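You operate a simulated robot arm through the tools that you are given. There is no shell and no other tool.

Carry out the task below with a simulated robot arm. There is one attempt and no reset: what you move stays moved.

## Task
Get the big marker ready to mark.
Fine: stop button out, mains and fan on, lens cap aside, shield down; key on last; don't press start.
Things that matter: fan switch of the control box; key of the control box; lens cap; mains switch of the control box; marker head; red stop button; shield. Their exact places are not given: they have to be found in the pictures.

The check looks at the end state, three seconds after you hand in, the way a careful person would. Anything else that was tipped, shoved, dropped, spilled or broken makes it a failure. Lids that push on must go on centred and level and be pressed home; caps that screw on are set level and turned clockwise until they are tight.

## Robot
A 6-joint arm with a two-finger parallel gripper on a trunk, on a base that drives. Base frame: it is fixed to the floor where the robot stands at the start and does not move with it; the origin is under the middle of the robot, x ahead of it, y to its left, z up. Readings come in cm, rad, newtons and seconds.
With the tool pointing down near the work surface it reaches from about 14 to 64 cm from the robot's upright axis, wherever it stands. Its first joint turns from -2.897 to 2.897 rad. Places, roughly: fan switch of the control box [50, 210, 70]; key of the control box [50, 210, 70]; lens cap [10, 180, 100]; mains switch of the control box [50, 200, 70]; marker head [10, 200, 110]; red stop button [30, 230, 70]; shield [20, 180, 110]. Payload 1.57 kg.
The TCP is the grasp point between the finger pads, 3 cm short of the fingertips. In the tool frame z runs along the fingers and y along their closing line. Largest opening 11 cm; finger width 2.4, thickness 1.2; the body of the gripper, 4.8 by 11.2 cm, starts 7.8 cm behind the TCP.
Orientation is that of the tool frame in the base frame, as a unit quaternion [x, y, z, w]. With the fingers straight down and closing along the base's y, the tool's x points along the base's -x, its y along +y and its z along -z.

## Interface
- The arm moves only by the tool arm_command. Its argument "moves" is one flat list of numbers, 6 for each row, row after row: the shift along the tool's x, y, z in units of 25 mm (1.0 is 25 mm), then the turn, a rotation vector about the tool's x, y, z in units of 6 degrees (1.0 is 6 degrees). In form: [dx, dy, dz, wx, wy, wz, dx, dy, dz, wx, wy, wz, ...]. A call has 1 to 20 rows; each row shifts and turns the commanded pose from where the row before left it, along the tool's axes as they then stand. "jaw" is the closure, from 0 (fully open) to 1 (shut), set as the call begins (left out, the last holds). A call with a number of a shift or a turn outside -1 to 1 is refused whole. A row lasts 0.2 s, in which the tool goes at most 5 cm and 0.15 rad; a call with a longer step from one row to the next is refused whole, and so is a gripper value outside its range. Where a pose cannot be reached the arm comes as near as it can. A force on the tool above 40 N (or 10 N above the force at the start of the call, whichever is more), or a blocked arm, ends the call early, and 0.2 s more pass. The fingers move at their own pace (about 10.8 cm/s each) and stop on an object; they squeeze with about 25 N. The grip force told is the motor's: it shows also when the fingers shut on nothing. Time passes only in rows, and 0.2 s behind the last, so rows that do not move let the fingers close. It gives the time, the measured TCP pose, the force on the tool (base axes), the opening and the grip force at its end, in the units of the frame above (readings bear some noise), with the torque about the TCP (base axes, N m) and any sound that the robot's microphone picked up.
- Cameras (640 x 400 px; columns grow to the right, rows downward): "scene" is now at [5.98, 13.63, 163.57]; the picture's right is [-0.03, -1.00, 0.00], its down [-0.71, 0.02, -0.70] and it looks along [0.70, -0.02, -0.71] (base axes); focal length 285 px, centre (320, 200). "wrist" rides on the gripper at [7, 1.6, -14.1] in the tool frame; the picture's right is [-0.23, 0.97, 0.00], its down [-0.86, -0.20, -0.48] and it looks along [-0.47, -0.11, 0.88] (tool axes); focal length 222 px, centre (320, 200).
- capture(camera): a new picture of that camera. No time passes.
- slide_trunk(by): slides the trunk up (or, below 0, down) by that many cm; the arm and the scene camera ride with it, the base frame stays. It gives what a move gives, with no picture.
- steer(legs): drives the robot by 1 to 6 legs, each [ahead, left, turn to the left] in cm, cm and rad, along the robot's own axes; the way and the turn of a leg run together, so that a leg with both is an arc; at most 150 cm and 3.142 rad a leg. The arm and the cameras ride along, it lands a little off, and it stops where it bumps. It gives what a move gives.
- turn_head(pan, tilt): turns the head with the scene camera to pan (to the left, within 2.094 rad either way) and tilt (down, from -0.506 to 1.204), counted from straight ahead of the robot. It gives what a move gives.
- point_at(camera, pixels): for up to 12 pixels [column, row] of the newest picture of that camera ("zoom" is the newest enlarged one), the place [x, y, z] in the base frame of the surface seen there, good to about 0.3 cm. No time passes.
- inspect(camera, box): a new picture of the part [left, top, right, bottom] of that camera's present view, enlarged. No time passes.
- close_job(): hands the job in; it is judged then, once.

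Open the gripper and draw the arm clear of the work before you hand the job in, unless the task says otherwise.

The tools are called after "Emit:" by a JSON object that holds its "op" and its "data". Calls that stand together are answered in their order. arm_command: Moves the arm, as the interface text tells. Its arguments: {"type":"object","properties":{"moves":{"type":"array","items":{"type":"number"}},"jaw":{"type":"number"}},"required":["moves"]} The other tools are called the same way: slide_trunk (by) slides the trunk up or down; steer (legs) drives the base; turn_head (pan, tilt) turns the head that bears the scene camera; capture (camera) takes a picture; point_at (camera, pixels) gives the place of the surface under pixels of a picture; inspect (camera, box) takes an enlarged picture of a part of a camera's view; close_job () hands the job in.

At the start:

```text
time_s: 0.0
eef_pos: [53.39, 9.67, 92.08]
orientation: [0.0, 1.0, 0.0, 0.001]
wrist_force: [0.6, -0.2, -0.4]
torque: [0.0, 0.02, -0.03]
opening: 10.99
grip_force: 0.0
trunk travel left (down, up): [-22.5, 36.5]
robot x, y, heading: [0.31, -0.37, -0.006]
head pan, tilt: [-0.033, 0.789]
```

scene: 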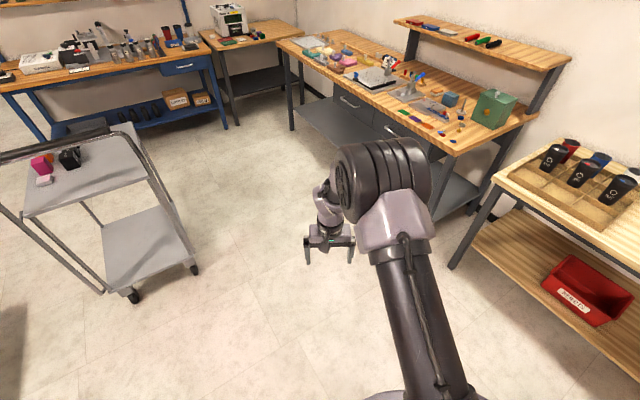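
wrist: 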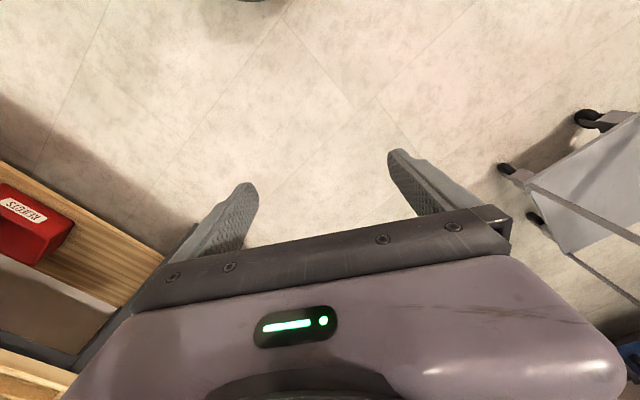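

The opening picture shows a room with several benches ahead; the marker should be far to the left (y about 200). I turn the head left to look for it.

Emit:
{"op": "turn_head", "data": {"pan": 1.45, "tilt": 0.45}}

Emit:
{"op": "capture", "data": {"camera": "scene"}}

```text
time_s: 1.6
eef_pos: [53.24, 9.51, 92.14]
orientation: [0.001, 1.0, 0.001, 0.0]
wrist_force: [-0.4, -0.2, 0.3]
torque: [0.02, 0.0, -0.01]
opening: 10.99
grip_force: 0.1
trunk travel left (down, up): [-22.5, 36.5]
robot x, y, heading: [-0.41, 0.23, 0.002]
head pan, tilt: [1.45, 0.45]
```

```text
taken
```

scene: 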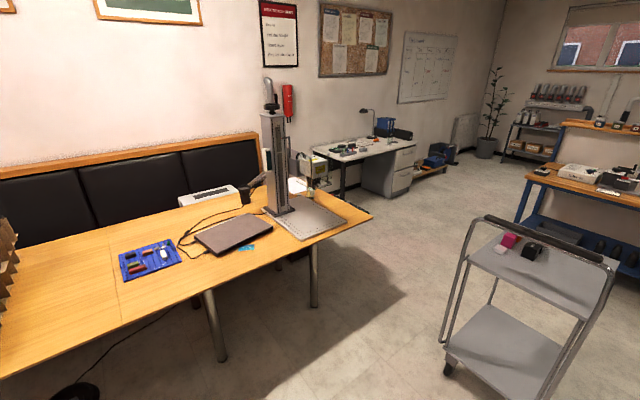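

The marker on its column stands at around (285,170) on the wooden table. I enlarge that region.

Emit:
{"op": "inspect", "data": {"camera": "scene", "box": [220, 70, 380, 270]}}

Emit:
{"op": "point_at", "data": {"camera": "scene", "pixels": [[320, 160], [297, 185], [275, 130], [310, 220], [235, 235], [148, 258], [370, 217], [210, 195], [317, 300], [250, 247], [280, 210]]}}

```text
2.00 times, centred on (300, 170) of scene
```

zoom: 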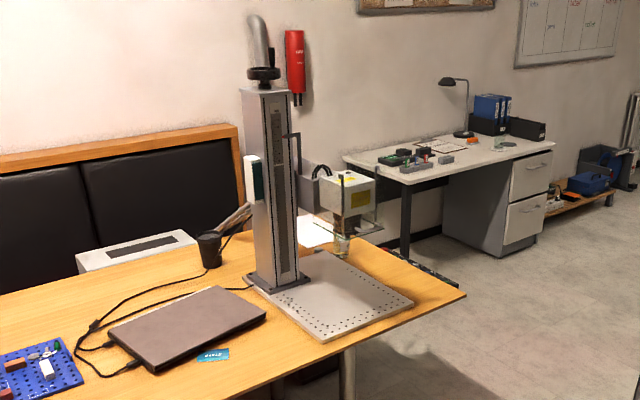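

```text
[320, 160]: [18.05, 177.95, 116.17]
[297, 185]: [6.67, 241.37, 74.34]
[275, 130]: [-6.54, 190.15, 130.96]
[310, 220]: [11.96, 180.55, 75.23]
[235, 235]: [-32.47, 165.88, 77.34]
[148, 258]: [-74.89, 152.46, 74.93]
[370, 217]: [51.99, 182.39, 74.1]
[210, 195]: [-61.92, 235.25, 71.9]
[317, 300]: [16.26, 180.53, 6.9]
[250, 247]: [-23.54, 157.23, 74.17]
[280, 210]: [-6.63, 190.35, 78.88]
```

The table top is at z≈74; the marker's head is at about [18,178,116]. Something dark hangs along the table's right edge, at zoom (420,270). I measure the floor layout for driving.

Emit:
{"op": "point_at", "data": {"camera": "scene", "pixels": [[200, 292], [100, 335], [340, 195], [465, 365], [480, 255], [600, 270], [550, 385], [360, 180], [410, 205], [440, 180], [345, 190], [530, 215]]}}

Emit:
{"op": "inspect", "data": {"camera": "scene", "box": [280, 140, 380, 230]}}

```text
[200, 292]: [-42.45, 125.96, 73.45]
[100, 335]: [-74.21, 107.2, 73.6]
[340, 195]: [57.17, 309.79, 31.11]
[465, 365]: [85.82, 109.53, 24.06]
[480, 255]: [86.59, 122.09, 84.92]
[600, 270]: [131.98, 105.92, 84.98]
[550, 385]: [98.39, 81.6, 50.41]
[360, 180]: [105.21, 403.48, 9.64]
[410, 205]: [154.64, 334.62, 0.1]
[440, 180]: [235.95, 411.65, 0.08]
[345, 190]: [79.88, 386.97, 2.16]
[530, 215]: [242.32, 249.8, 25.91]
```

```text
4.44 times, centred on (330, 185) of scene
```

zoom: 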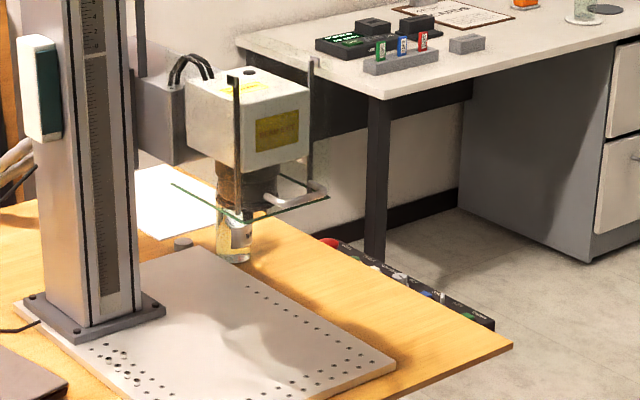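

The control box with the red button, keys and switches sits just off the table's right edge (zoom (330,242) to (490,320)). Before driving I tuck the arm back toward the robot so that it doesn't sweep anything.

Emit:
{"op": "arm_command", "data": {"moves": [1, 0, 0, 0, 0, 0, 1, 0, 0, 0, 0, 0, 1, 0, 0, 0, 0, 0, 1, 0, 0, 0, 0, 0, 1, 0, 0, 0, 0, 0, 1, 0, 0, 0, 0, 0, 1, 0, 0, 0, 0, 0, 1, 0, 0, 0, 0, 0, 1, 0, 0, 0, 0, 0]}}

Emit:
{"op": "turn_head", "data": {"pan": 0.5, "tilt": 0.6}}

Emit:
{"op": "capture", "data": {"camera": "scene"}}

```text
time_s: 3.6
eef_pos: [30.8, 9.57, 92.25]
orientation: [0.0, 1.0, 0.0, 0.0]
wrist_force: [0.5, -0.5, 0.3]
torque: [0.01, -0.01, -0.02]
opening: 11.02
grip_force: 0.0
trunk travel left (down, up): [-22.5, 36.5]
robot x, y, heading: [0.35, -0.16, 0.003]
head pan, tilt: [1.45, 0.45]
```

```text
time_s: 4.8
eef_pos: [30.86, 9.64, 92.35]
orientation: [0.0, 1.0, 0.0, 0.0]
wrist_force: [-0.4, -0.4, -0.7]
torque: [0.0, 0.01, -0.02]
opening: 11.02
grip_force: 0.1
trunk travel left (down, up): [-22.5, 36.5]
robot x, y, heading: [-0.14, -0.3, 0.0]
head pan, tilt: [0.499, 0.6]
```

```text
taken
```

scene: 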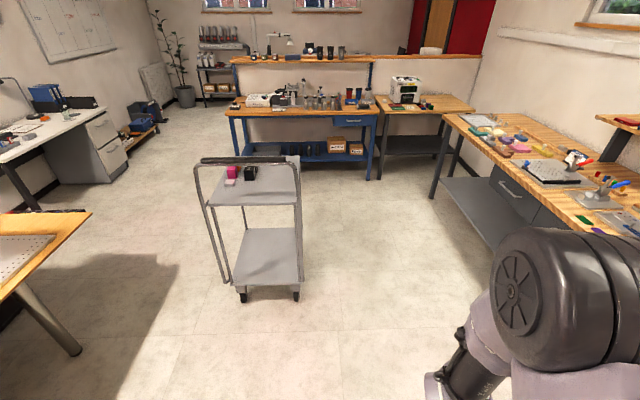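

The trolley stands ahead-left at pixels (195-305,155-300). I measure its corners and the table corner to plan a path past it.

Emit:
{"op": "point_at", "data": {"camera": "scene", "pixels": [[240, 297], [296, 297], [200, 163], [298, 162], [300, 240], [222, 280], [195, 190], [300, 205], [91, 212], [213, 205], [70, 352], [235, 230]]}}

Emit:
{"op": "turn_head", "data": {"pan": 1.1, "tilt": 0.9}}

Emit:
{"op": "capture", "data": {"camera": "scene"}}

```text
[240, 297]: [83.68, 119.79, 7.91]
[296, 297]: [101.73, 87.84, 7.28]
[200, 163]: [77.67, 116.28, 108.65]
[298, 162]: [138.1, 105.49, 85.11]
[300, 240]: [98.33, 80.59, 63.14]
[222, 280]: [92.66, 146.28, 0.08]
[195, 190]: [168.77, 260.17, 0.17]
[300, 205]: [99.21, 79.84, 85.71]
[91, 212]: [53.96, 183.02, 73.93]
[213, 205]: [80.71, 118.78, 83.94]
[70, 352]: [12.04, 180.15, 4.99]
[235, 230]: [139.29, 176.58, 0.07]
```

```text
time_s: 5.8
eef_pos: [30.92, 9.54, 92.23]
orientation: [0.0, 1.0, 0.0, 0.0]
wrist_force: [0.8, -0.4, -0.5]
torque: [0.03, 0.01, 0.01]
opening: 11.0
grip_force: 0.2
trunk travel left (down, up): [-22.5, 36.5]
robot x, y, heading: [-0.14, 0.2, -0.002]
head pan, tilt: [1.1, 0.901]
```

```text
taken
```

scene: 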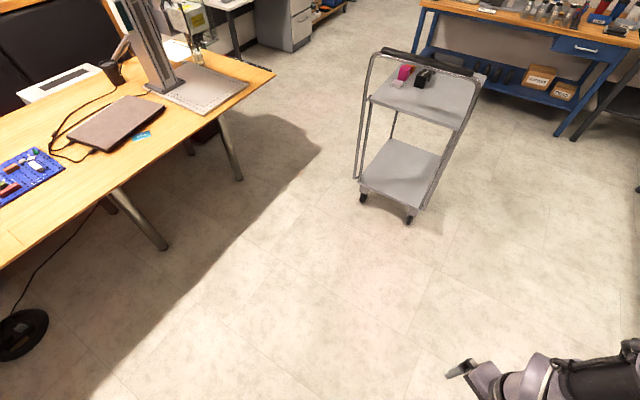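

The path to the table's front is clear. I drive to about (30,88) and turn to face the table (heading about 2.1 rad), then look.

Emit:
{"op": "steer", "data": {"legs": [[30, 88, 0], [0, 0, 2.1]]}}

Emit:
{"op": "turn_head", "data": {"pan": 0.0, "tilt": 0.45}}

Emit:
{"op": "capture", "data": {"camera": "scene"}}

```text
time_s: 15.7
eef_pos: [5.68, 110.08, 92.26]
orientation: [0.871, -0.491, 0.0, 0.0]
wrist_force: [-0.1, 1.0, 0.2]
torque: [0.0, 0.01, -0.03]
opening: 10.99
grip_force: 0.1
trunk travel left (down, up): [-22.5, 36.5]
robot x, y, heading: [30.05, 88.92, 2.113]
head pan, tilt: [1.1, 0.901]
```

```text
time_s: 17.1
eef_pos: [5.84, 110.1, 92.18]
orientation: [0.871, -0.492, 0.001, 0.0]
wrist_force: [1.0, 0.4, -0.3]
torque: [-0.04, -0.04, 0.01]
opening: 11.01
grip_force: 0.0
trunk travel left (down, up): [-22.5, 36.5]
robot x, y, heading: [29.85, 89.02, 2.115]
head pan, tilt: [0.0, 0.45]
```

```text
taken
```

scene: 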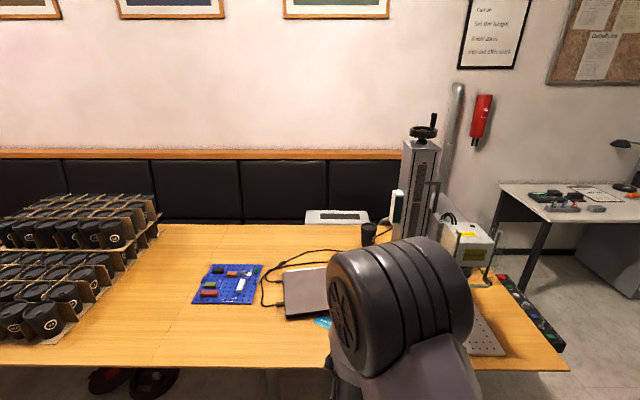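

The control box is visible along the table's right edge at (500-565,275-350) and the head at (465,245). I enlarge both.

Emit:
{"op": "inspect", "data": {"camera": "scene", "box": [480, 260, 590, 360]}}

Emit:
{"op": "inspect", "data": {"camera": "scene", "box": [400, 180, 540, 300]}}

```text
4.00 times, centred on (535, 310) of scene
```

zoom: 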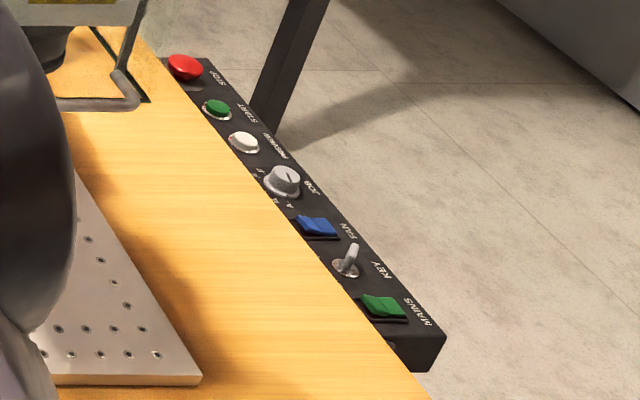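

```text
3.33 times, centred on (470, 240) of scene
```

zoom: 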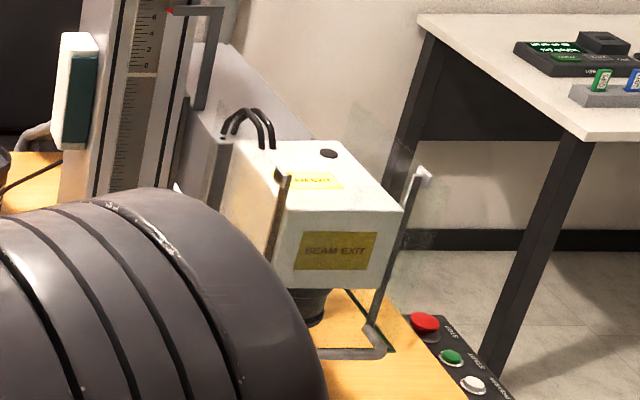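

The box carries STOP, START, a white button, JOB, FAN (blue), KEY and MAINS (green). Before going closer past the trolley I look down to learn my own base's size.

Emit:
{"op": "turn_head", "data": {"pan": -1.2, "tilt": 1.2}}

Emit:
{"op": "capture", "data": {"camera": "scene"}}

```text
time_s: 18.5
eef_pos: [5.74, 110.11, 92.25]
orientation: [0.87, -0.492, 0.0, 0.0]
wrist_force: [0.6, 0.1, -0.3]
torque: [0.01, 0.0, 0.02]
opening: 11.01
grip_force: 0.2
trunk travel left (down, up): [-22.5, 36.5]
robot x, y, heading: [30.09, 88.77, 2.113]
head pan, tilt: [-1.201, 1.201]
```

```text
taken
```

scene: 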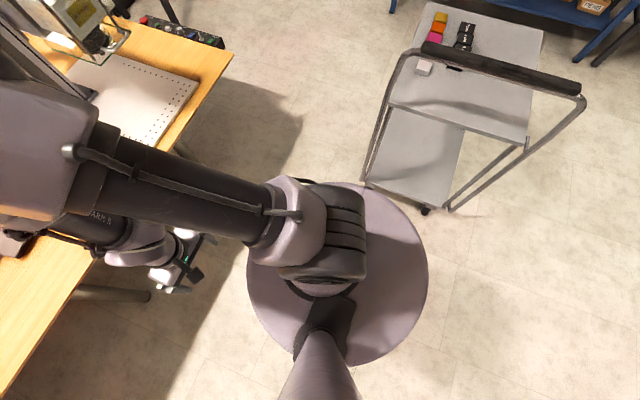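

The base is a round disc spanning about (247-427,180-367). I measure its edge points and the gap to the trolley.

Emit:
{"op": "point_at", "data": {"camera": "scene", "pixels": [[250, 290], [424, 280], [340, 186], [378, 362], [366, 186], [425, 209], [232, 55], [440, 212], [415, 55], [100, 50], [120, 95]]}}

Emit:
{"op": "inspect", "data": {"camera": "scene", "box": [40, 0, 240, 125]}}

```text
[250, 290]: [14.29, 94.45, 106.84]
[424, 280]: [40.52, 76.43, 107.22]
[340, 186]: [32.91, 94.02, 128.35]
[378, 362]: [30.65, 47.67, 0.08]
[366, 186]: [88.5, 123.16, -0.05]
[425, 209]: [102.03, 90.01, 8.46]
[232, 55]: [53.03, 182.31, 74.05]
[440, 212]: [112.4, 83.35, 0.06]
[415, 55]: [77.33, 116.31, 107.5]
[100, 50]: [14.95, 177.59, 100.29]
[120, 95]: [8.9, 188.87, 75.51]
```

```text
3.20 times, centred on (140, 62) of scene
```

zoom: 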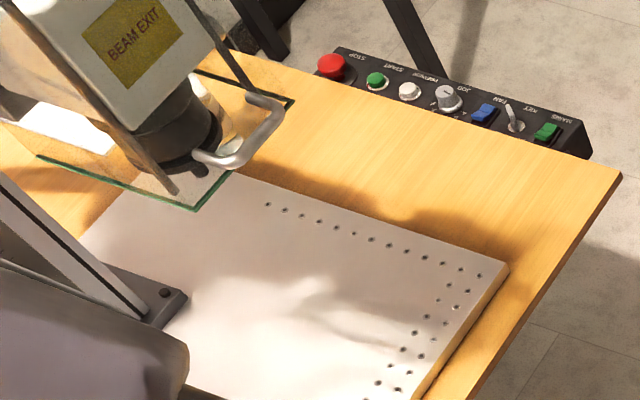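

The disc is about 16.5 cm in radius at z 107, so there is room. I move to about (45,112), still facing the table, so the head comes out to the left of my arm.

Emit:
{"op": "steer", "data": {"legs": [[12, -25, 0]]}}

Emit:
{"op": "turn_head", "data": {"pan": 0.1, "tilt": 0.65}}

Emit:
{"op": "capture", "data": {"camera": "scene"}}

```text
time_s: 20.4
eef_pos: [21.24, 133.5, 92.26]
orientation: [0.87, -0.494, -0.001, -0.001]
wrist_force: [0.1, 0.5, -0.3]
torque: [-0.02, 0.0, -0.01]
opening: 10.99
grip_force: 0.0
trunk travel left (down, up): [-22.5, 36.5]
robot x, y, heading: [45.54, 111.92, 2.11]
head pan, tilt: [-1.201, 1.201]
```

```text
time_s: 21.9
eef_pos: [21.21, 133.47, 92.28]
orientation: [0.87, -0.493, 0.0, -0.001]
wrist_force: [0.7, 0.7, -0.1]
torque: [0.03, -0.02, -0.05]
opening: 10.99
grip_force: 0.1
trunk travel left (down, up): [-22.5, 36.5]
robot x, y, heading: [45.33, 111.85, 2.11]
head pan, tilt: [0.099, 0.649]
```

```text
taken
```

scene: 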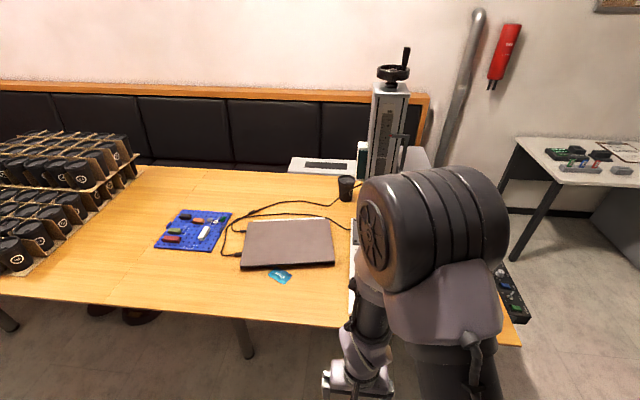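

My arm hides the head from here. I slide forward a little and then to the right, between the table corner and the trolley, to about (68,150), and look left.

Emit:
{"op": "steer", "data": {"legs": [[18, -5, 0], [3, -34, 0]]}}

Emit:
{"op": "turn_head", "data": {"pan": 0.55, "tilt": 0.7}}

Emit:
{"op": "capture", "data": {"camera": "scene"}}

```text
time_s: 25.3
eef_pos: [44.15, 171.38, 92.29]
orientation: [0.87, -0.493, 0.0, 0.0]
wrist_force: [-1.2, -0.3, 0.8]
torque: [-0.02, 0.01, -0.01]
opening: 11.0
grip_force: 0.0
trunk travel left (down, up): [-22.5, 36.5]
robot x, y, heading: [68.61, 149.97, 2.111]
head pan, tilt: [0.099, 0.649]
```

```text
time_s: 26.2
eef_pos: [44.03, 171.33, 92.13]
orientation: [0.87, -0.493, 0.0, 0.0]
wrist_force: [-0.3, 0.1, 0.2]
torque: [-0.01, -0.02, -0.05]
opening: 11.0
grip_force: 0.0
trunk travel left (down, up): [-22.5, 36.5]
robot x, y, heading: [68.51, 149.9, 2.112]
head pan, tilt: [0.55, 0.7]
```

```text
taken
```

scene: 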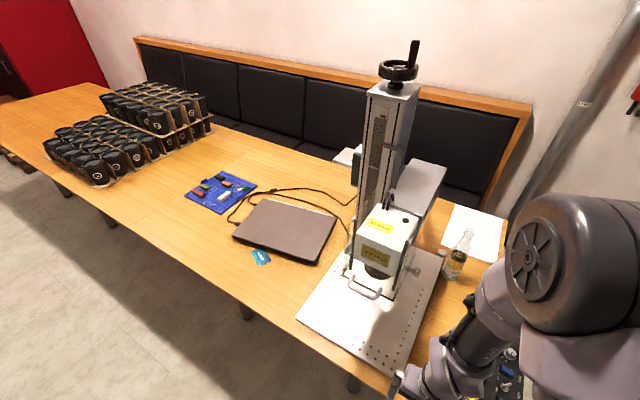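

Now the head is clear, at (385,240). I enlarge it.

Emit:
{"op": "inspect", "data": {"camera": "scene", "box": [320, 180, 480, 310]}}

Emit:
{"op": "capture", "data": {"camera": "wrist"}}

```text
3.08 times, centred on (400, 245) of scene
```

zoom: 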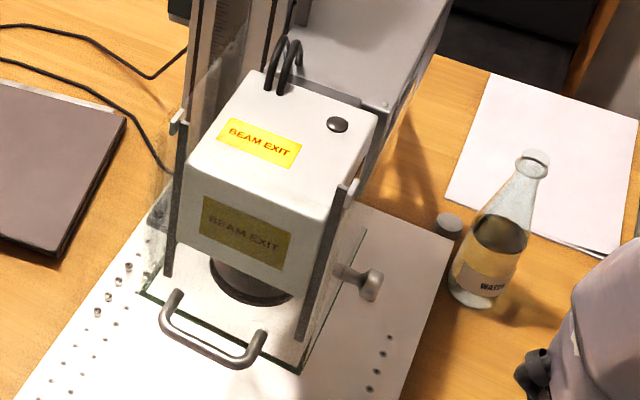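

```text
taken
```

wrist: 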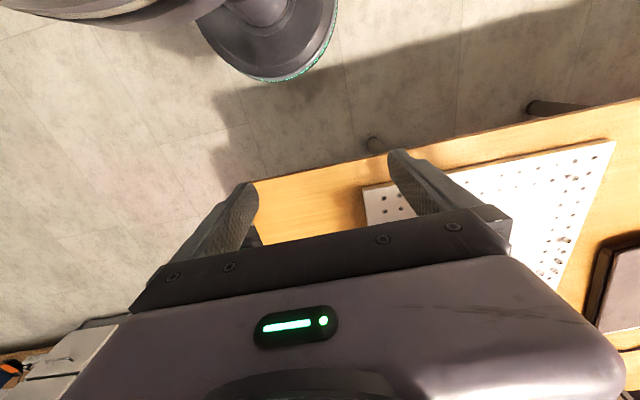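

The zoom shows the head with two dark vertical rods, a U-handle at (210,335), a glass edge with green rim, a knob at (370,285), and a water bottle nearby. I measure these.

Emit:
{"op": "point_at", "data": {"camera": "zoom", "pixels": [[180, 122], [350, 190], [170, 270], [303, 330], [165, 315], [240, 361], [262, 335], [240, 280], [372, 285], [345, 272], [143, 294], [300, 368]]}}

Emit:
{"op": "point_at", "data": {"camera": "zoom", "pixels": [[363, 233], [255, 75], [375, 118], [200, 160], [318, 210], [337, 125], [240, 235], [450, 222], [535, 160], [485, 290], [250, 330], [300, 300]]}}

```text
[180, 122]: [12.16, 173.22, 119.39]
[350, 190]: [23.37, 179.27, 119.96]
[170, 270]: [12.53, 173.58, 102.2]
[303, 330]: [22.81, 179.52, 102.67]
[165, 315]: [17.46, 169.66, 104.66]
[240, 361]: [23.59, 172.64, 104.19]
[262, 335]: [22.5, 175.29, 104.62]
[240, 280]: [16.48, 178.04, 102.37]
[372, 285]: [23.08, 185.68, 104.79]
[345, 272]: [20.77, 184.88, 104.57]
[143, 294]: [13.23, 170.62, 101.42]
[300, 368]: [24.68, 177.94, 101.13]
```

```text
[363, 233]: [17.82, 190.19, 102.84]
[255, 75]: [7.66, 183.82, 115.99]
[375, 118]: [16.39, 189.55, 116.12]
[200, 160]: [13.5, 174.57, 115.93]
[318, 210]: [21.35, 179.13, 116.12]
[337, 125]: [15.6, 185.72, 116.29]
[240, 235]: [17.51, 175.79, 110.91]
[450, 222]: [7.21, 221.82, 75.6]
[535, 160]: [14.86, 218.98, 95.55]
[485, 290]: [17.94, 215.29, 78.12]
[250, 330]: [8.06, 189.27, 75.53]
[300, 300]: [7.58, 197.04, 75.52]
```

The shield seems to be a glass hood with rods at its front corners (z≈102–120) and the handle at z≈104, around the head; the cap should be under the lens near z≈101. I bring the wrist camera round: shift the tool left 22 cm and pitch the fingers forward for a look from below.

Emit:
{"op": "arm_command", "data": {"moves": [0, 1, 0, 0, 0, 0, 0, 1, 0, 0, 0, 0, 0, 1, 0, 0, 0, 0, 0, 1, 0, 0, 0, 0, 0, 1, 0, 0, 0, 0, 0, 1, 0, 0, 0, 0, 0, 1, 0, 0, 0, 0, 0, 1, 0, 0, 0, 0, 0, 1, 0, 0, 0, 0]}}

Emit:
{"op": "arm_command", "data": {"moves": [0, 0, 0, 0, -1, 0, 0, 0, 0, 0, -1, 0, 0, 0, 0, 0, -1, 0, 0, 0, 0, 0, -1, 0, 0, 0, 0, 0, -1, 0, 0, 0, 0, 0, -1, 0, 0, 0, 0, 0, -1, 0, 0, 0, 0, 0, -1, 0, 0, 0, 0, 0, -1, 0, 0, 0, 0, 0, -1, 0, 0, 0, 0, 0, -1, 0, 0, 0, 0, 0, -1, 0]}}

Emit:
{"op": "capture", "data": {"camera": "wrist"}}

Emit:
{"op": "capture", "data": {"camera": "scene"}}

```text
time_s: 28.2
eef_pos: [24.87, 159.86, 92.41]
orientation: [0.87, -0.493, 0.0, 0.0]
wrist_force: [0.1, 0.4, 0.0]
torque: [0.02, -0.01, -0.03]
opening: 11.01
grip_force: 0.1
trunk travel left (down, up): [-22.5, 36.5]
robot x, y, heading: [68.03, 149.68, 2.11]
head pan, tilt: [0.55, 0.7]
```

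```text
time_s: 30.8
eef_pos: [24.89, 159.78, 92.17]
orientation: [0.703, -0.399, -0.512, -0.291]
wrist_force: [0.0, 0.4, 0.7]
torque: [0.0, 0.0, 0.02]
opening: 11.01
grip_force: 0.1
trunk travel left (down, up): [-22.5, 36.5]
robot x, y, heading: [68.26, 149.55, 2.112]
head pan, tilt: [0.55, 0.7]
```

```text
taken
```

wrist: 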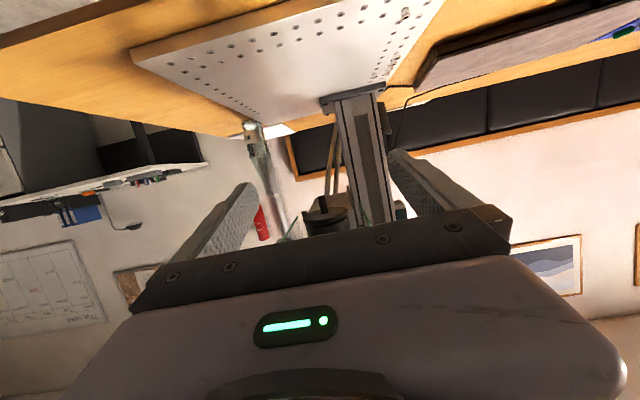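

```text
taken
```

scene: 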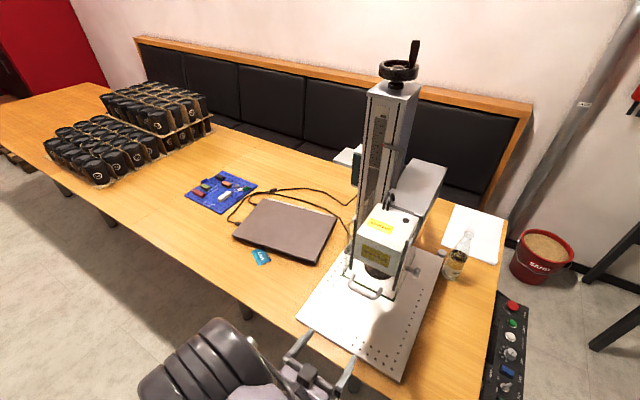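

The wrist view (upside down) shows the lens underside with a small knob at (325,210), mostly behind the gripper. I pitch on to level and raise the tool 7 cm so the lens comes into view between the fingers.

Emit:
{"op": "arm_command", "data": {"moves": [0, 0, 0, 0, -1, 0, 0, 0, 0, 0, -1, 0, 0, 0, 0, 0, -1, 0, -1, 0, 0, 0, 0, 0, -1, 0, 0, 0, 0, 0, -1, 0, 0, 0, 0, 0]}}

Emit:
{"op": "capture", "data": {"camera": "wrist"}}

Emit:
{"op": "inspect", "data": {"camera": "wrist", "box": [200, 80, 460, 245]}}

```text
time_s: 32.2
eef_pos: [24.97, 159.89, 99.75]
orientation: [0.615, -0.349, -0.615, -0.349]
wrist_force: [0.5, -0.2, 0.2]
torque: [-0.02, 0.02, 0.0]
opening: 11.01
grip_force: 0.0
trunk travel left (down, up): [-22.5, 36.5]
robot x, y, heading: [67.94, 149.73, 2.106]
head pan, tilt: [0.55, 0.7]
```

```text
taken
```

wrist: 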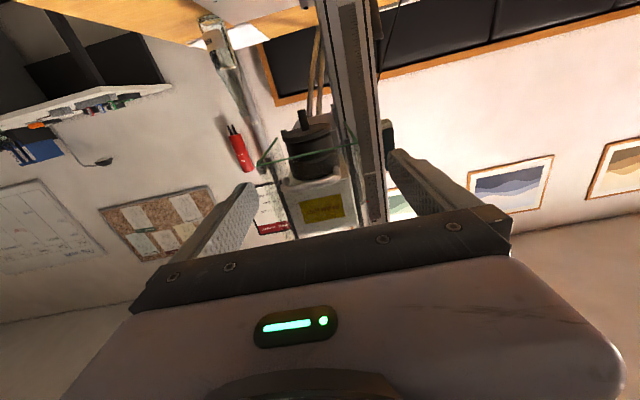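

```text
2.42 times, centred on (330, 162) of wrist
```

zoom: 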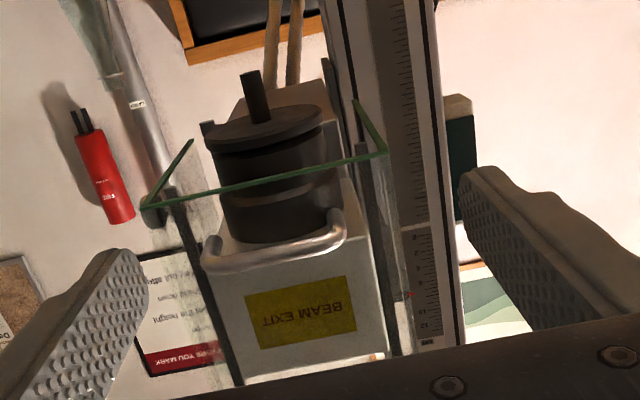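

Now it is clear: a lens cap with a stem pointing down (zoom (255,95)) sits on the black lens, inside a three-sided glass shield whose lower edge is green. I measure these points.

Emit:
{"op": "point_at", "data": {"camera": "zoom", "pixels": [[249, 76], [258, 100], [262, 118], [212, 135], [318, 112], [265, 150], [265, 185], [270, 230], [145, 204], [384, 151], [270, 178], [207, 127]]}}

Emit:
{"op": "point_at", "data": {"camera": "zoom", "pixels": [[192, 142], [356, 100], [215, 250], [340, 215], [275, 258], [152, 215], [245, 240], [325, 165], [300, 108], [230, 142], [215, 160], [327, 200]]}}

```text
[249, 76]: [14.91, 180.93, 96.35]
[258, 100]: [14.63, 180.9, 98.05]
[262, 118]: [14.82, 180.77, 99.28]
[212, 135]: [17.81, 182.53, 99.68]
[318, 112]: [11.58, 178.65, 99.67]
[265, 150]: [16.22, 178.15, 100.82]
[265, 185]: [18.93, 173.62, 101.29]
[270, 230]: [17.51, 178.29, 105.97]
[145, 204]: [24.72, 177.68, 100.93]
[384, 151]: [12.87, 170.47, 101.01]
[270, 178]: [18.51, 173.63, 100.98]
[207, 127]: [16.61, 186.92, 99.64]
```

```text
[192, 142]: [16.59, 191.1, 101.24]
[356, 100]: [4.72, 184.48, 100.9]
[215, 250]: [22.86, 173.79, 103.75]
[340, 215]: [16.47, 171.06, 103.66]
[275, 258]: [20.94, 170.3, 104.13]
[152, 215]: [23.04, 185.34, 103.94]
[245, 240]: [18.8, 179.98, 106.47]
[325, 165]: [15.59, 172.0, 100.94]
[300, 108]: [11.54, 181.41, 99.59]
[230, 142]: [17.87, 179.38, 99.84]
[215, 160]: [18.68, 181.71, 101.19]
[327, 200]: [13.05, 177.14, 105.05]
```

Cap centre is about (14.7,180.9), face at z≈99.6, stem from z 99.3 down to 96.3, and the glass' lower edge at z≈101. I look closer at the head, rods and side knob from the scene camera.

Emit:
{"op": "inspect", "data": {"camera": "scene", "box": [340, 195, 440, 305]}}

Emit:
{"op": "inspect", "data": {"camera": "wrist", "box": [250, 100, 370, 240]}}

```text
3.64 times, centred on (390, 250) of scene
```

zoom: 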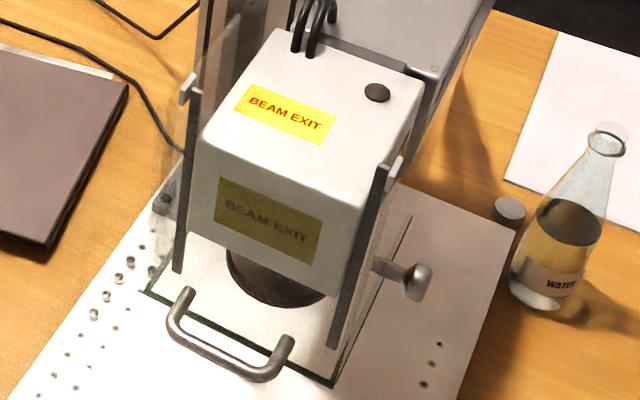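

```text
2.86 times, centred on (310, 170) of wrist
```

zoom: 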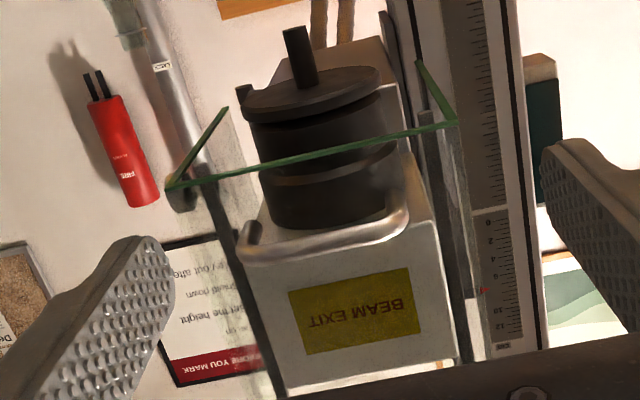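

There's a wall sign headed "BEFORE YOU MARK". I turn the head up to read it, since it may tell the procedure.

Emit:
{"op": "turn_head", "data": {"pan": 0.1, "tilt": 0.1}}

Emit:
{"op": "capture", "data": {"camera": "scene"}}

```text
time_s: 33.2
eef_pos: [24.87, 159.84, 99.58]
orientation: [-0.615, 0.349, 0.615, 0.349]
wrist_force: [-0.2, 0.0, -0.2]
torque: [0.02, 0.02, -0.01]
opening: 11.0
grip_force: 0.1
trunk travel left (down, up): [-22.5, 36.5]
robot x, y, heading: [68.42, 150.16, 2.112]
head pan, tilt: [0.099, 0.099]
```

```text
taken
```

scene: 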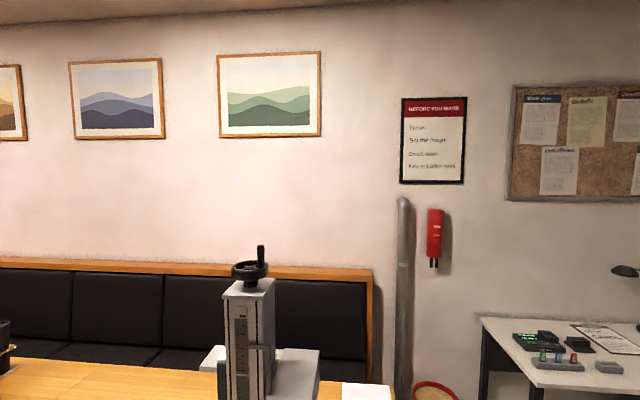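

The sign is at (433,140). I enlarge it, along with the notices on the board.

Emit:
{"op": "inspect", "data": {"camera": "scene", "box": [395, 92, 470, 190]}}

Emit:
{"op": "inspect", "data": {"camera": "scene", "box": [505, 80, 640, 205]}}

```text
4.08 times, centred on (432, 141) of scene
```

zoom: 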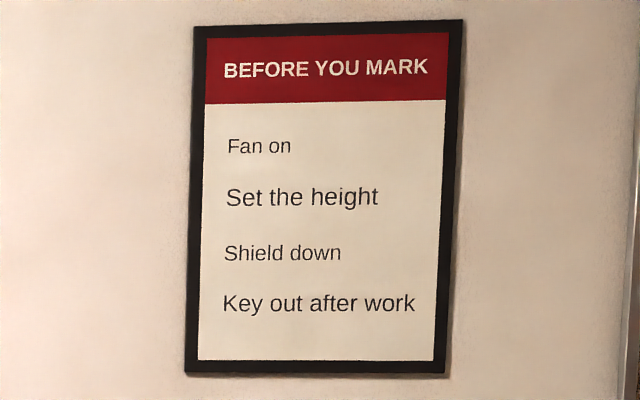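

```text
3.20 times, centred on (572, 142) of scene
```

zoom: 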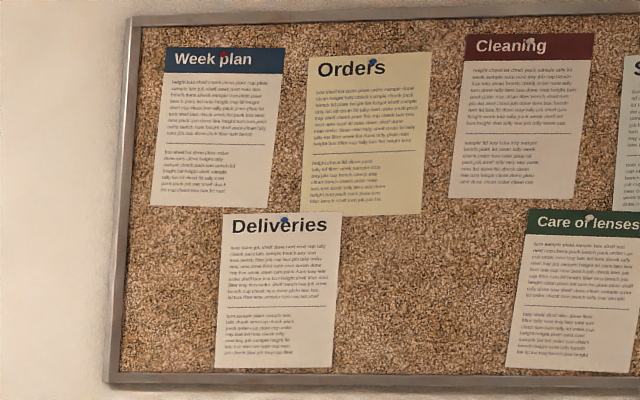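

The sign only lists fan, height, shield down, key; the height isn't asked for. I now go for the lens cap: drop slightly and line up with the stem, then advance under the glass edge, stopping about 6 cm short to check.

Emit:
{"op": "turn_head", "data": {"pan": 0.55, "tilt": 0.7}}

Emit:
{"op": "arm_command", "data": {"moves": [0.72, -0.85, 0, 0, 0, 0, 0, 0, 1, 0, 0, 0, 0, 0, 1, 0, 0, 0, 0, 0, 1, 0, 0, 0, 0, 0, 1, 0, 0, 0, 0, 0, 1, 0, 0, 0, 0, 0, 1, 0, 0, 0], "jaw": 0.55}}

Emit:
{"op": "capture", "data": {"camera": "wrist"}}

Emit:
{"op": "capture", "data": {"camera": "scene"}}

```text
time_s: 34.2
eef_pos: [24.72, 159.91, 99.7]
orientation: [-0.615, 0.349, 0.615, 0.35]
wrist_force: [-0.4, -0.2, 0.5]
torque: [0.0, -0.01, -0.01]
opening: 11.01
grip_force: 0.0
trunk travel left (down, up): [-22.5, 36.5]
robot x, y, heading: [68.26, 149.29, 2.111]
head pan, tilt: [0.55, 0.7]
```

```text
time_s: 35.8
eef_pos: [18.96, 173.95, 97.82]
orientation: [-0.615, 0.349, 0.616, 0.348]
wrist_force: [0.2, -0.1, -0.3]
torque: [-0.03, -0.03, 0.03]
opening: 4.93
grip_force: 0.1
trunk travel left (down, up): [-22.5, 36.5]
robot x, y, heading: [68.2, 149.86, 2.108]
head pan, tilt: [0.55, 0.7]
```

```text
taken
```

wrist: 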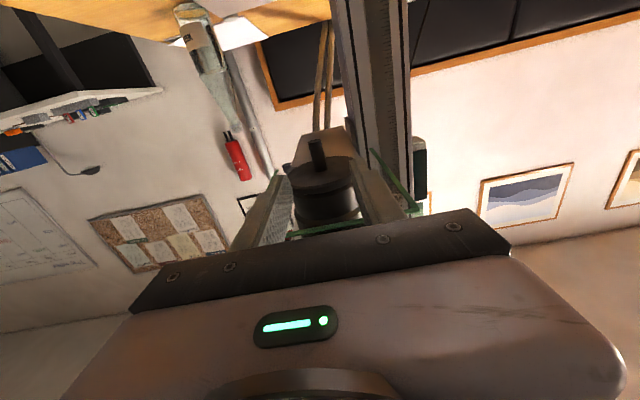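

```text
taken
```

scene: 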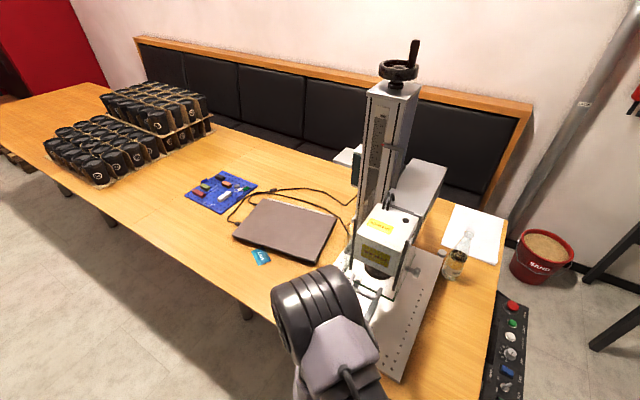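

The fingers are now on both sides of the cap; the stem appears at wrist (317,155). I enlarge to check centring and measure the stem again.

Emit:
{"op": "inspect", "data": {"camera": "wrist", "box": [230, 110, 430, 245]}}

Emit:
{"op": "inspect", "data": {"camera": "scene", "box": [310, 195, 450, 345]}}

Emit:
{"op": "point_at", "data": {"camera": "wrist", "pixels": [[316, 142], [319, 155], [322, 170], [300, 172], [345, 165]]}}

```text
2.96 times, centred on (330, 178) of wrist
```

zoom: 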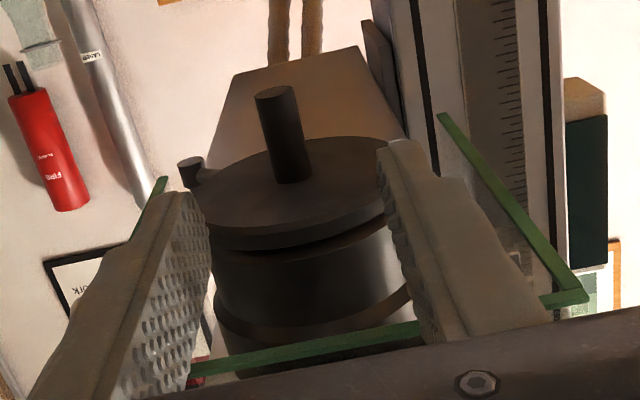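

```text
2.67 times, centred on (380, 270) of scene
```

zoom: 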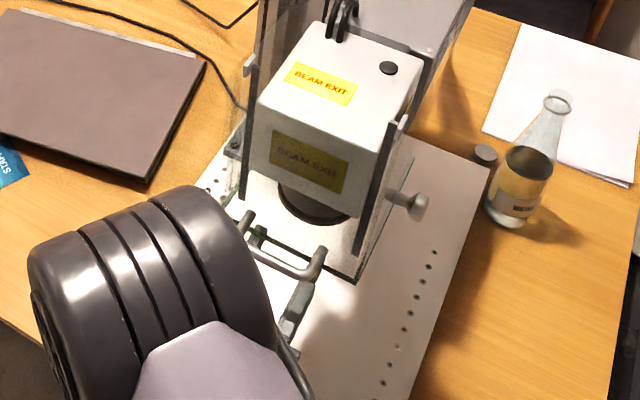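

```text
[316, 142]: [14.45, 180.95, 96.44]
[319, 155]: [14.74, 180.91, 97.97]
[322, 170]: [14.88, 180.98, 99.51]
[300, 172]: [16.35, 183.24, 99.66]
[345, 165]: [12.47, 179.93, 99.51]
```

The stem is at (14.75,180.93), exactly on my centreline, 8.1 cm ahead. I check the small side cylinder, narrow the jaw a bit, and advance to the stem.

Emit:
{"op": "point_at", "data": {"camera": "wrist", "pixels": [[286, 167], [287, 164], [284, 170], [290, 173]]}}

Emit:
{"op": "arm_command", "data": {"moves": [0, 0, 0, 0, 0, 0, 0, 0, 0.82, 0, 0, 0, 0, 0, 0.82, 0, 0, 0, 0, 0, 0.81, 0, 0, 0, 0, 0, 0.75, 0, 0, 0], "jaw": 0.72}}

Emit:
{"op": "inspect", "data": {"camera": "wrist", "box": [230, 110, 430, 245]}}

```text
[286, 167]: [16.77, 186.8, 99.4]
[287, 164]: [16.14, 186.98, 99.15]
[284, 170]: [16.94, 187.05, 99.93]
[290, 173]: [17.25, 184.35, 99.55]
```

```text
time_s: 37.0
eef_pos: [14.63, 180.57, 97.93]
orientation: [0.616, -0.351, -0.613, -0.35]
wrist_force: [-0.4, 0.7, -0.4]
torque: [0.02, -0.01, 0.02]
opening: 3.08
grip_force: 0.1
trunk travel left (down, up): [-22.5, 36.5]
robot x, y, heading: [68.23, 149.68, 2.109]
head pan, tilt: [0.55, 0.7]
```

```text
2.96 times, centred on (330, 178) of wrist
```

zoom: 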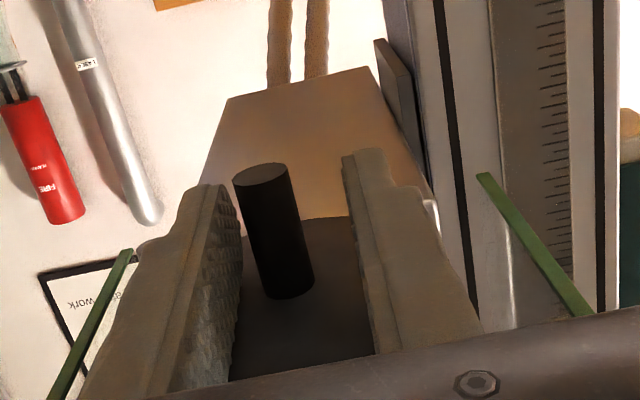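

The stem stands between the fingers, about 3 mm right of centre. I correct by 3 mm and close the jaw.

Emit:
{"op": "arm_command", "data": {"moves": [0, -0.11, 0.1, 0, 0, 0, 0, 0, 0, 0, 0, 0]}}

Emit:
{"op": "arm_command", "data": {"moves": [0, 0, 0, 0, 0, 0, 0, 0, 0, 0, 0, 0, 0, 0, 0, 0, 0, 0], "jaw": 1}}

Emit:
{"op": "inspect", "data": {"camera": "wrist", "box": [230, 110, 430, 245]}}

```text
time_s: 37.6
eef_pos: [14.74, 180.8, 98.04]
orientation: [0.615, -0.353, -0.612, -0.351]
wrist_force: [0.2, 1.0, -0.4]
torque: [0.01, -0.01, 0.02]
opening: 3.06
grip_force: 0.0
trunk travel left (down, up): [-22.5, 36.5]
robot x, y, heading: [68.25, 149.36, 2.109]
head pan, tilt: [0.55, 0.7]
```

```text
time_s: 38.4
eef_pos: [14.83, 180.88, 98.01]
orientation: [0.615, -0.353, -0.612, -0.35]
wrist_force: [2.2, 4.5, 0.0]
torque: [0.04, 0.01, -0.04]
opening: 1.33
grip_force: 29.9
trunk travel left (down, up): [-22.5, 36.5]
robot x, y, heading: [68.24, 149.92, 2.112]
head pan, tilt: [0.55, 0.7]
```

```text
2.96 times, centred on (330, 178) of wrist
```

zoom: 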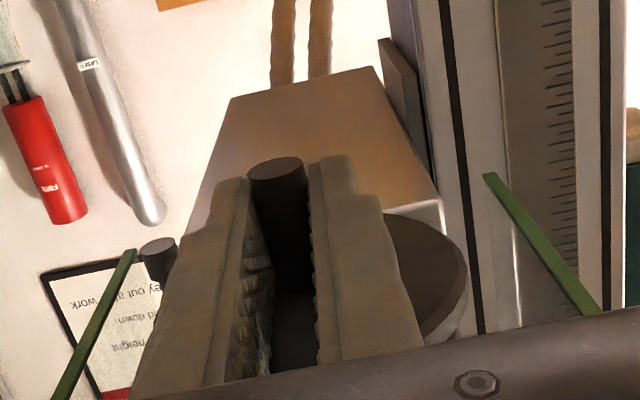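

The stem is gripped (opening 1.33 cm, 30 N). I pull straight down gently.

Emit:
{"op": "arm_command", "data": {"moves": [0.2, 0, 0, 0, 0, 0, 0.2, 0, 0, 0, 0, 0, 0.2, 0, 0, 0, 0, 0]}}

Emit:
{"op": "inspect", "data": {"camera": "wrist", "box": [230, 110, 430, 245]}}

```text
time_s: 39.2
eef_pos: [14.89, 180.75, 96.76]
orientation: [-0.613, 0.352, 0.614, 0.35]
wrist_force: [2.7, 7.5, 28.7]
torque: [0.37, 0.17, -0.09]
opening: 1.35
grip_force: 30.2
out of reach, approached as far as the arm can: row 1
trunk travel left (down, up): [-22.5, 36.5]
robot x, y, heading: [68.42, 149.96, 2.108]
head pan, tilt: [0.55, 0.7]
```

```text
2.96 times, centred on (330, 178) of wrist
```

zoom: 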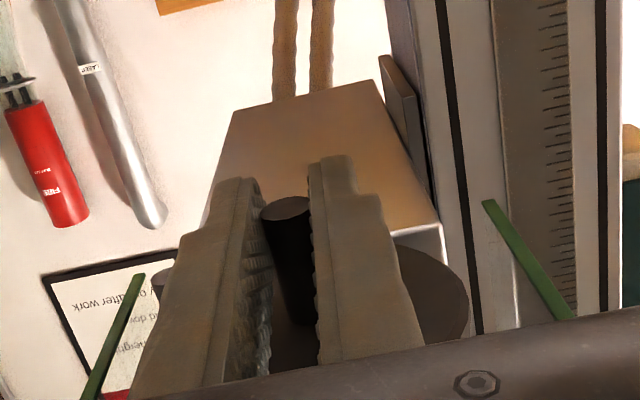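

The tool went down 1.25 cm with 29 N on it, and the stem tip seems to have slid between the fingers. I check where the cap's face is now.

Emit:
{"op": "point_at", "data": {"camera": "zoom", "pixels": [[435, 300], [445, 320], [287, 206], [425, 270], [300, 300], [157, 278]]}}

Emit:
{"op": "inspect", "data": {"camera": "scene", "box": [340, 195, 440, 305]}}

```text
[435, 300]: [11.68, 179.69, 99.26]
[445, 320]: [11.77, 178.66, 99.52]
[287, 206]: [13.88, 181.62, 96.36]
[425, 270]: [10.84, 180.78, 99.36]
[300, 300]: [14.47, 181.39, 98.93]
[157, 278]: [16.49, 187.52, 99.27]
```

```text
3.64 times, centred on (390, 250) of scene
```

zoom: 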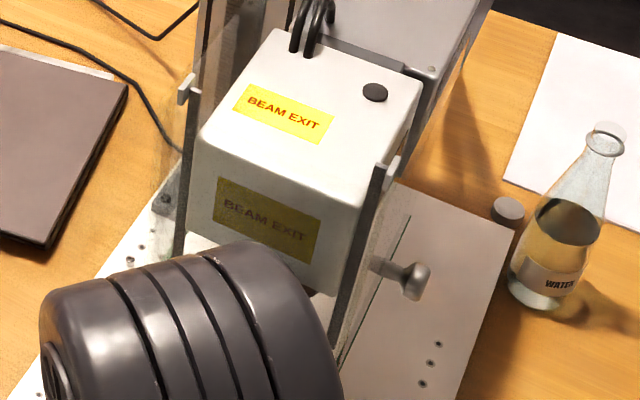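

The cap's face is still at z≈99.4, so the fingers slid on the stem: it holds with more than ~29 N, or needs a twist. I open, back off, and look at the cap more closely.

Emit:
{"op": "arm_command", "data": {"moves": [0, 0, 0, 0, 0, 0, 0, 0, 0, 0, 0, 0], "jaw": 0.7}}

Emit:
{"op": "arm_command", "data": {"moves": [0, 0, -0.9, 0, 0, 0, 0, 0, -0.9, 0, 0, 0, 0, 0, -0.9, 0, 0, 0, 0, 0, -0.9, 0, 0, 0], "jaw": 0.0}}

Emit:
{"op": "inspect", "data": {"camera": "wrist", "box": [260, 120, 380, 230]}}

```text
time_s: 39.8
eef_pos: [14.83, 180.69, 96.48]
orientation: [0.615, -0.353, -0.611, -0.352]
wrist_force: [-0.2, 0.1, 0.7]
torque: [-0.02, -0.01, -0.01]
opening: 3.3
grip_force: 0.2
trunk travel left (down, up): [-22.5, 36.5]
robot x, y, heading: [68.2, 149.62, 2.115]
head pan, tilt: [0.55, 0.7]
```

```text
time_s: 40.8
eef_pos: [19.52, 173.1, 96.45]
orientation: [0.615, -0.35, -0.614, -0.349]
wrist_force: [-0.3, -0.6, 0.1]
torque: [-0.03, -0.02, 0.0]
opening: 11.01
grip_force: 0.2
trunk travel left (down, up): [-22.5, 36.5]
robot x, y, heading: [68.34, 149.72, 2.11]
head pan, tilt: [0.55, 0.7]
```

```text
3.64 times, centred on (320, 175) of wrist
```

zoom: 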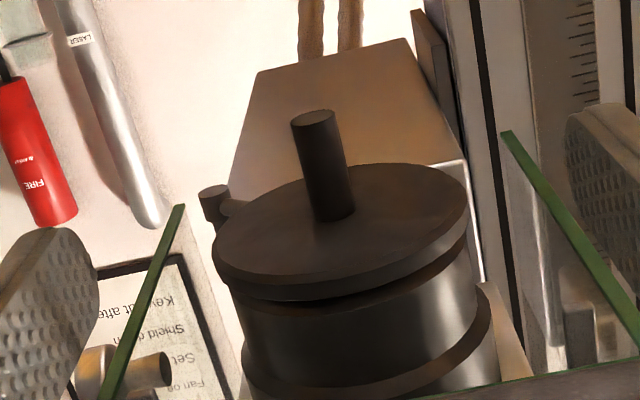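

I measure the cap face and rim again from here to see whether it moved at all.

Emit:
{"op": "point_at", "data": {"camera": "zoom", "pixels": [[280, 220], [400, 200], [360, 245], [300, 250], [430, 185], [330, 275], [335, 297], [345, 315], [316, 118], [345, 360], [215, 195], [232, 208]]}}

Emit:
{"op": "inspect", "data": {"camera": "wrist", "box": [290, 160, 370, 215]}}

```text
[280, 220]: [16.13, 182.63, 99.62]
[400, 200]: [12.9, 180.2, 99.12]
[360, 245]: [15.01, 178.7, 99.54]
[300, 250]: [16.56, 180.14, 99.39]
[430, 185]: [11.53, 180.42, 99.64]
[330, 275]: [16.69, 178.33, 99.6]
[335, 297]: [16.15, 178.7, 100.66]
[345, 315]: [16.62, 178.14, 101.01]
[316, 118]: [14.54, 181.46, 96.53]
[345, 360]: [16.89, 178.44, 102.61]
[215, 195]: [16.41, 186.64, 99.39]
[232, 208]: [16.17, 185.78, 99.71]
```

```text
7.27 times, centred on (330, 188) of wrist
```

zoom: 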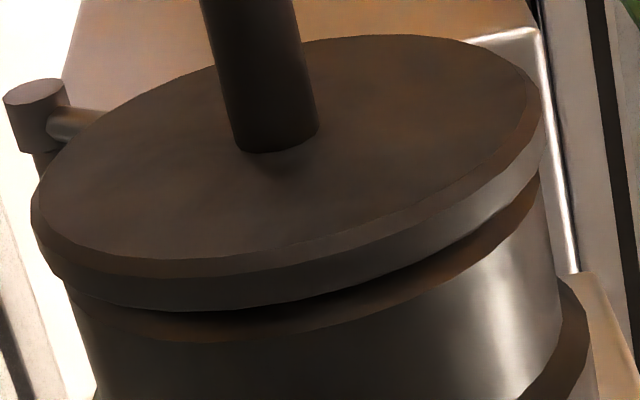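

Now I see it: the cap is on a swing arm — a silver rod joins it to a vertical pin at zoom (35,110), about (16.4,187). So it swings aside rather than pulls off. I'll grip the stem near the fingertips with the fingers pitched up 15°, keeping the wrist clear of the glass, and swing it rearward (within the shield's box). First pitch and narrow the jaw.

Emit:
{"op": "arm_command", "data": {"moves": [0, 0, 0, 0, -0.84, 0, 0, 0, 0, 0, -0.83, 0, 0, 0, 0, 0, -0.83, 0, 0, 0, 0, 0, 0, 0], "jaw": 0.72}}

Emit:
{"op": "arm_command", "data": {"moves": [0.12, 0, 0.75, 0, 0, 0, 0.12, 0, 0.75, 0, 0, 0, 0.12, 0, 0.75, 0, 0, 0, 0.12, 0, 0.74, 0, 0, 0]}}

Emit:
{"op": "capture", "data": {"camera": "wrist"}}

Emit:
{"op": "inspect", "data": {"camera": "wrist", "box": [230, 110, 430, 245]}}

```text
time_s: 41.8
eef_pos: [18.71, 169.82, 96.48]
orientation: [-0.53, 0.31, 0.684, 0.395]
wrist_force: [0.8, 0.1, 0.7]
torque: [-0.01, 0.01, -0.02]
opening: 3.08
grip_force: 0.1
out of reach, approached as far as the arm can: row 2, 3
trunk travel left (down, up): [-22.5, 36.5]
robot x, y, heading: [68.23, 149.92, 2.108]
head pan, tilt: [0.55, 0.7]
```

```text
time_s: 42.8
eef_pos: [12.92, 170.99, 97.11]
orientation: [-0.53, 0.307, 0.685, 0.394]
wrist_force: [-0.7, 0.0, -0.4]
torque: [0.0, 0.03, -0.03]
opening: 3.08
grip_force: 0.1
out of reach, approached as far as the arm can: row 1, 2, 3, 4
trunk travel left (down, up): [-22.5, 36.5]
robot x, y, heading: [68.44, 150.35, 2.111]
head pan, tilt: [0.55, 0.7]
```

```text
taken
```

wrist: 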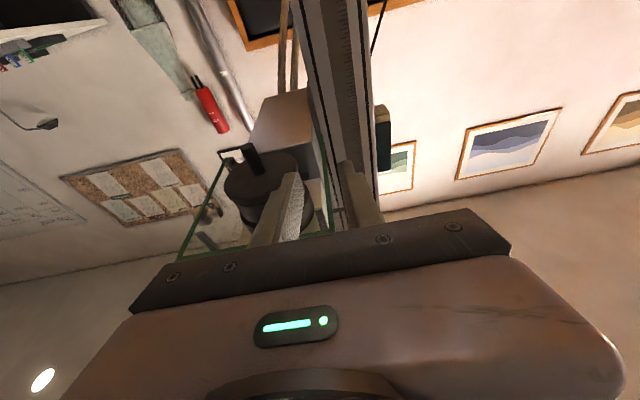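

```text
2.96 times, centred on (330, 178) of wrist
```

zoom: 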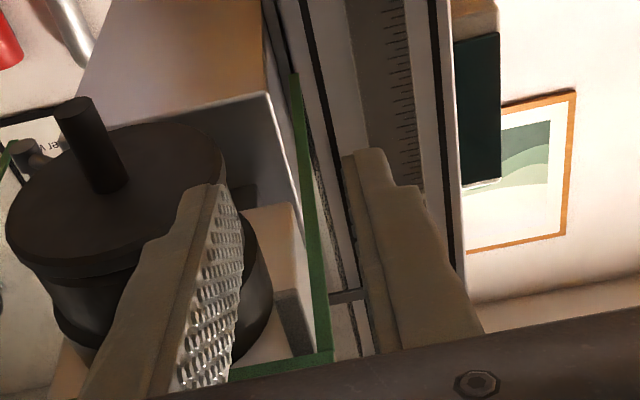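

At this stretch the pitched pose is out of reach, and the tool drifted left of the stem. I back the arm straight out, then bring the base about 18 cm to the left so the head is nearly in front of me.

Emit:
{"op": "arm_command", "data": {"moves": [0, 0, -1, 0, 0, 0, 0, 0, -1, 0, 0, 0, 0, 0, -1, 0, 0, 0, 0, 0, -1, 0, 0, 0, 0, 0, -1, 0, 0, 0, 0, 0, -1, 0, 0, 0]}}

Emit:
{"op": "capture", "data": {"camera": "scene"}}

```text
time_s: 44.2
eef_pos: [20.33, 158.47, 93.28]
orientation: [-0.53, 0.301, 0.69, 0.392]
wrist_force: [-0.3, -0.1, -1.2]
torque: [-0.01, 0.01, 0.01]
opening: 3.06
grip_force: 0.1
trunk travel left (down, up): [-22.5, 36.5]
robot x, y, heading: [68.19, 149.78, 2.114]
head pan, tilt: [0.55, 0.7]
```

```text
taken
```

scene: 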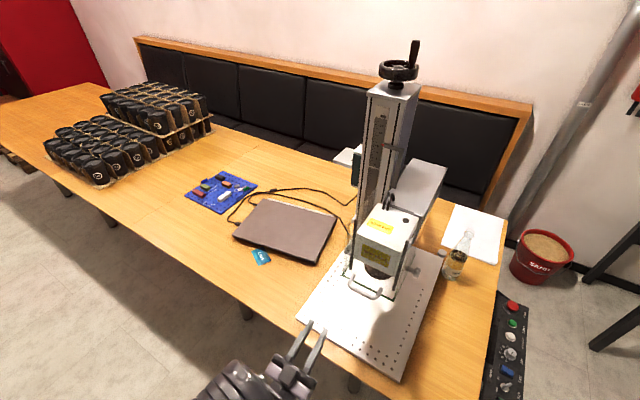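

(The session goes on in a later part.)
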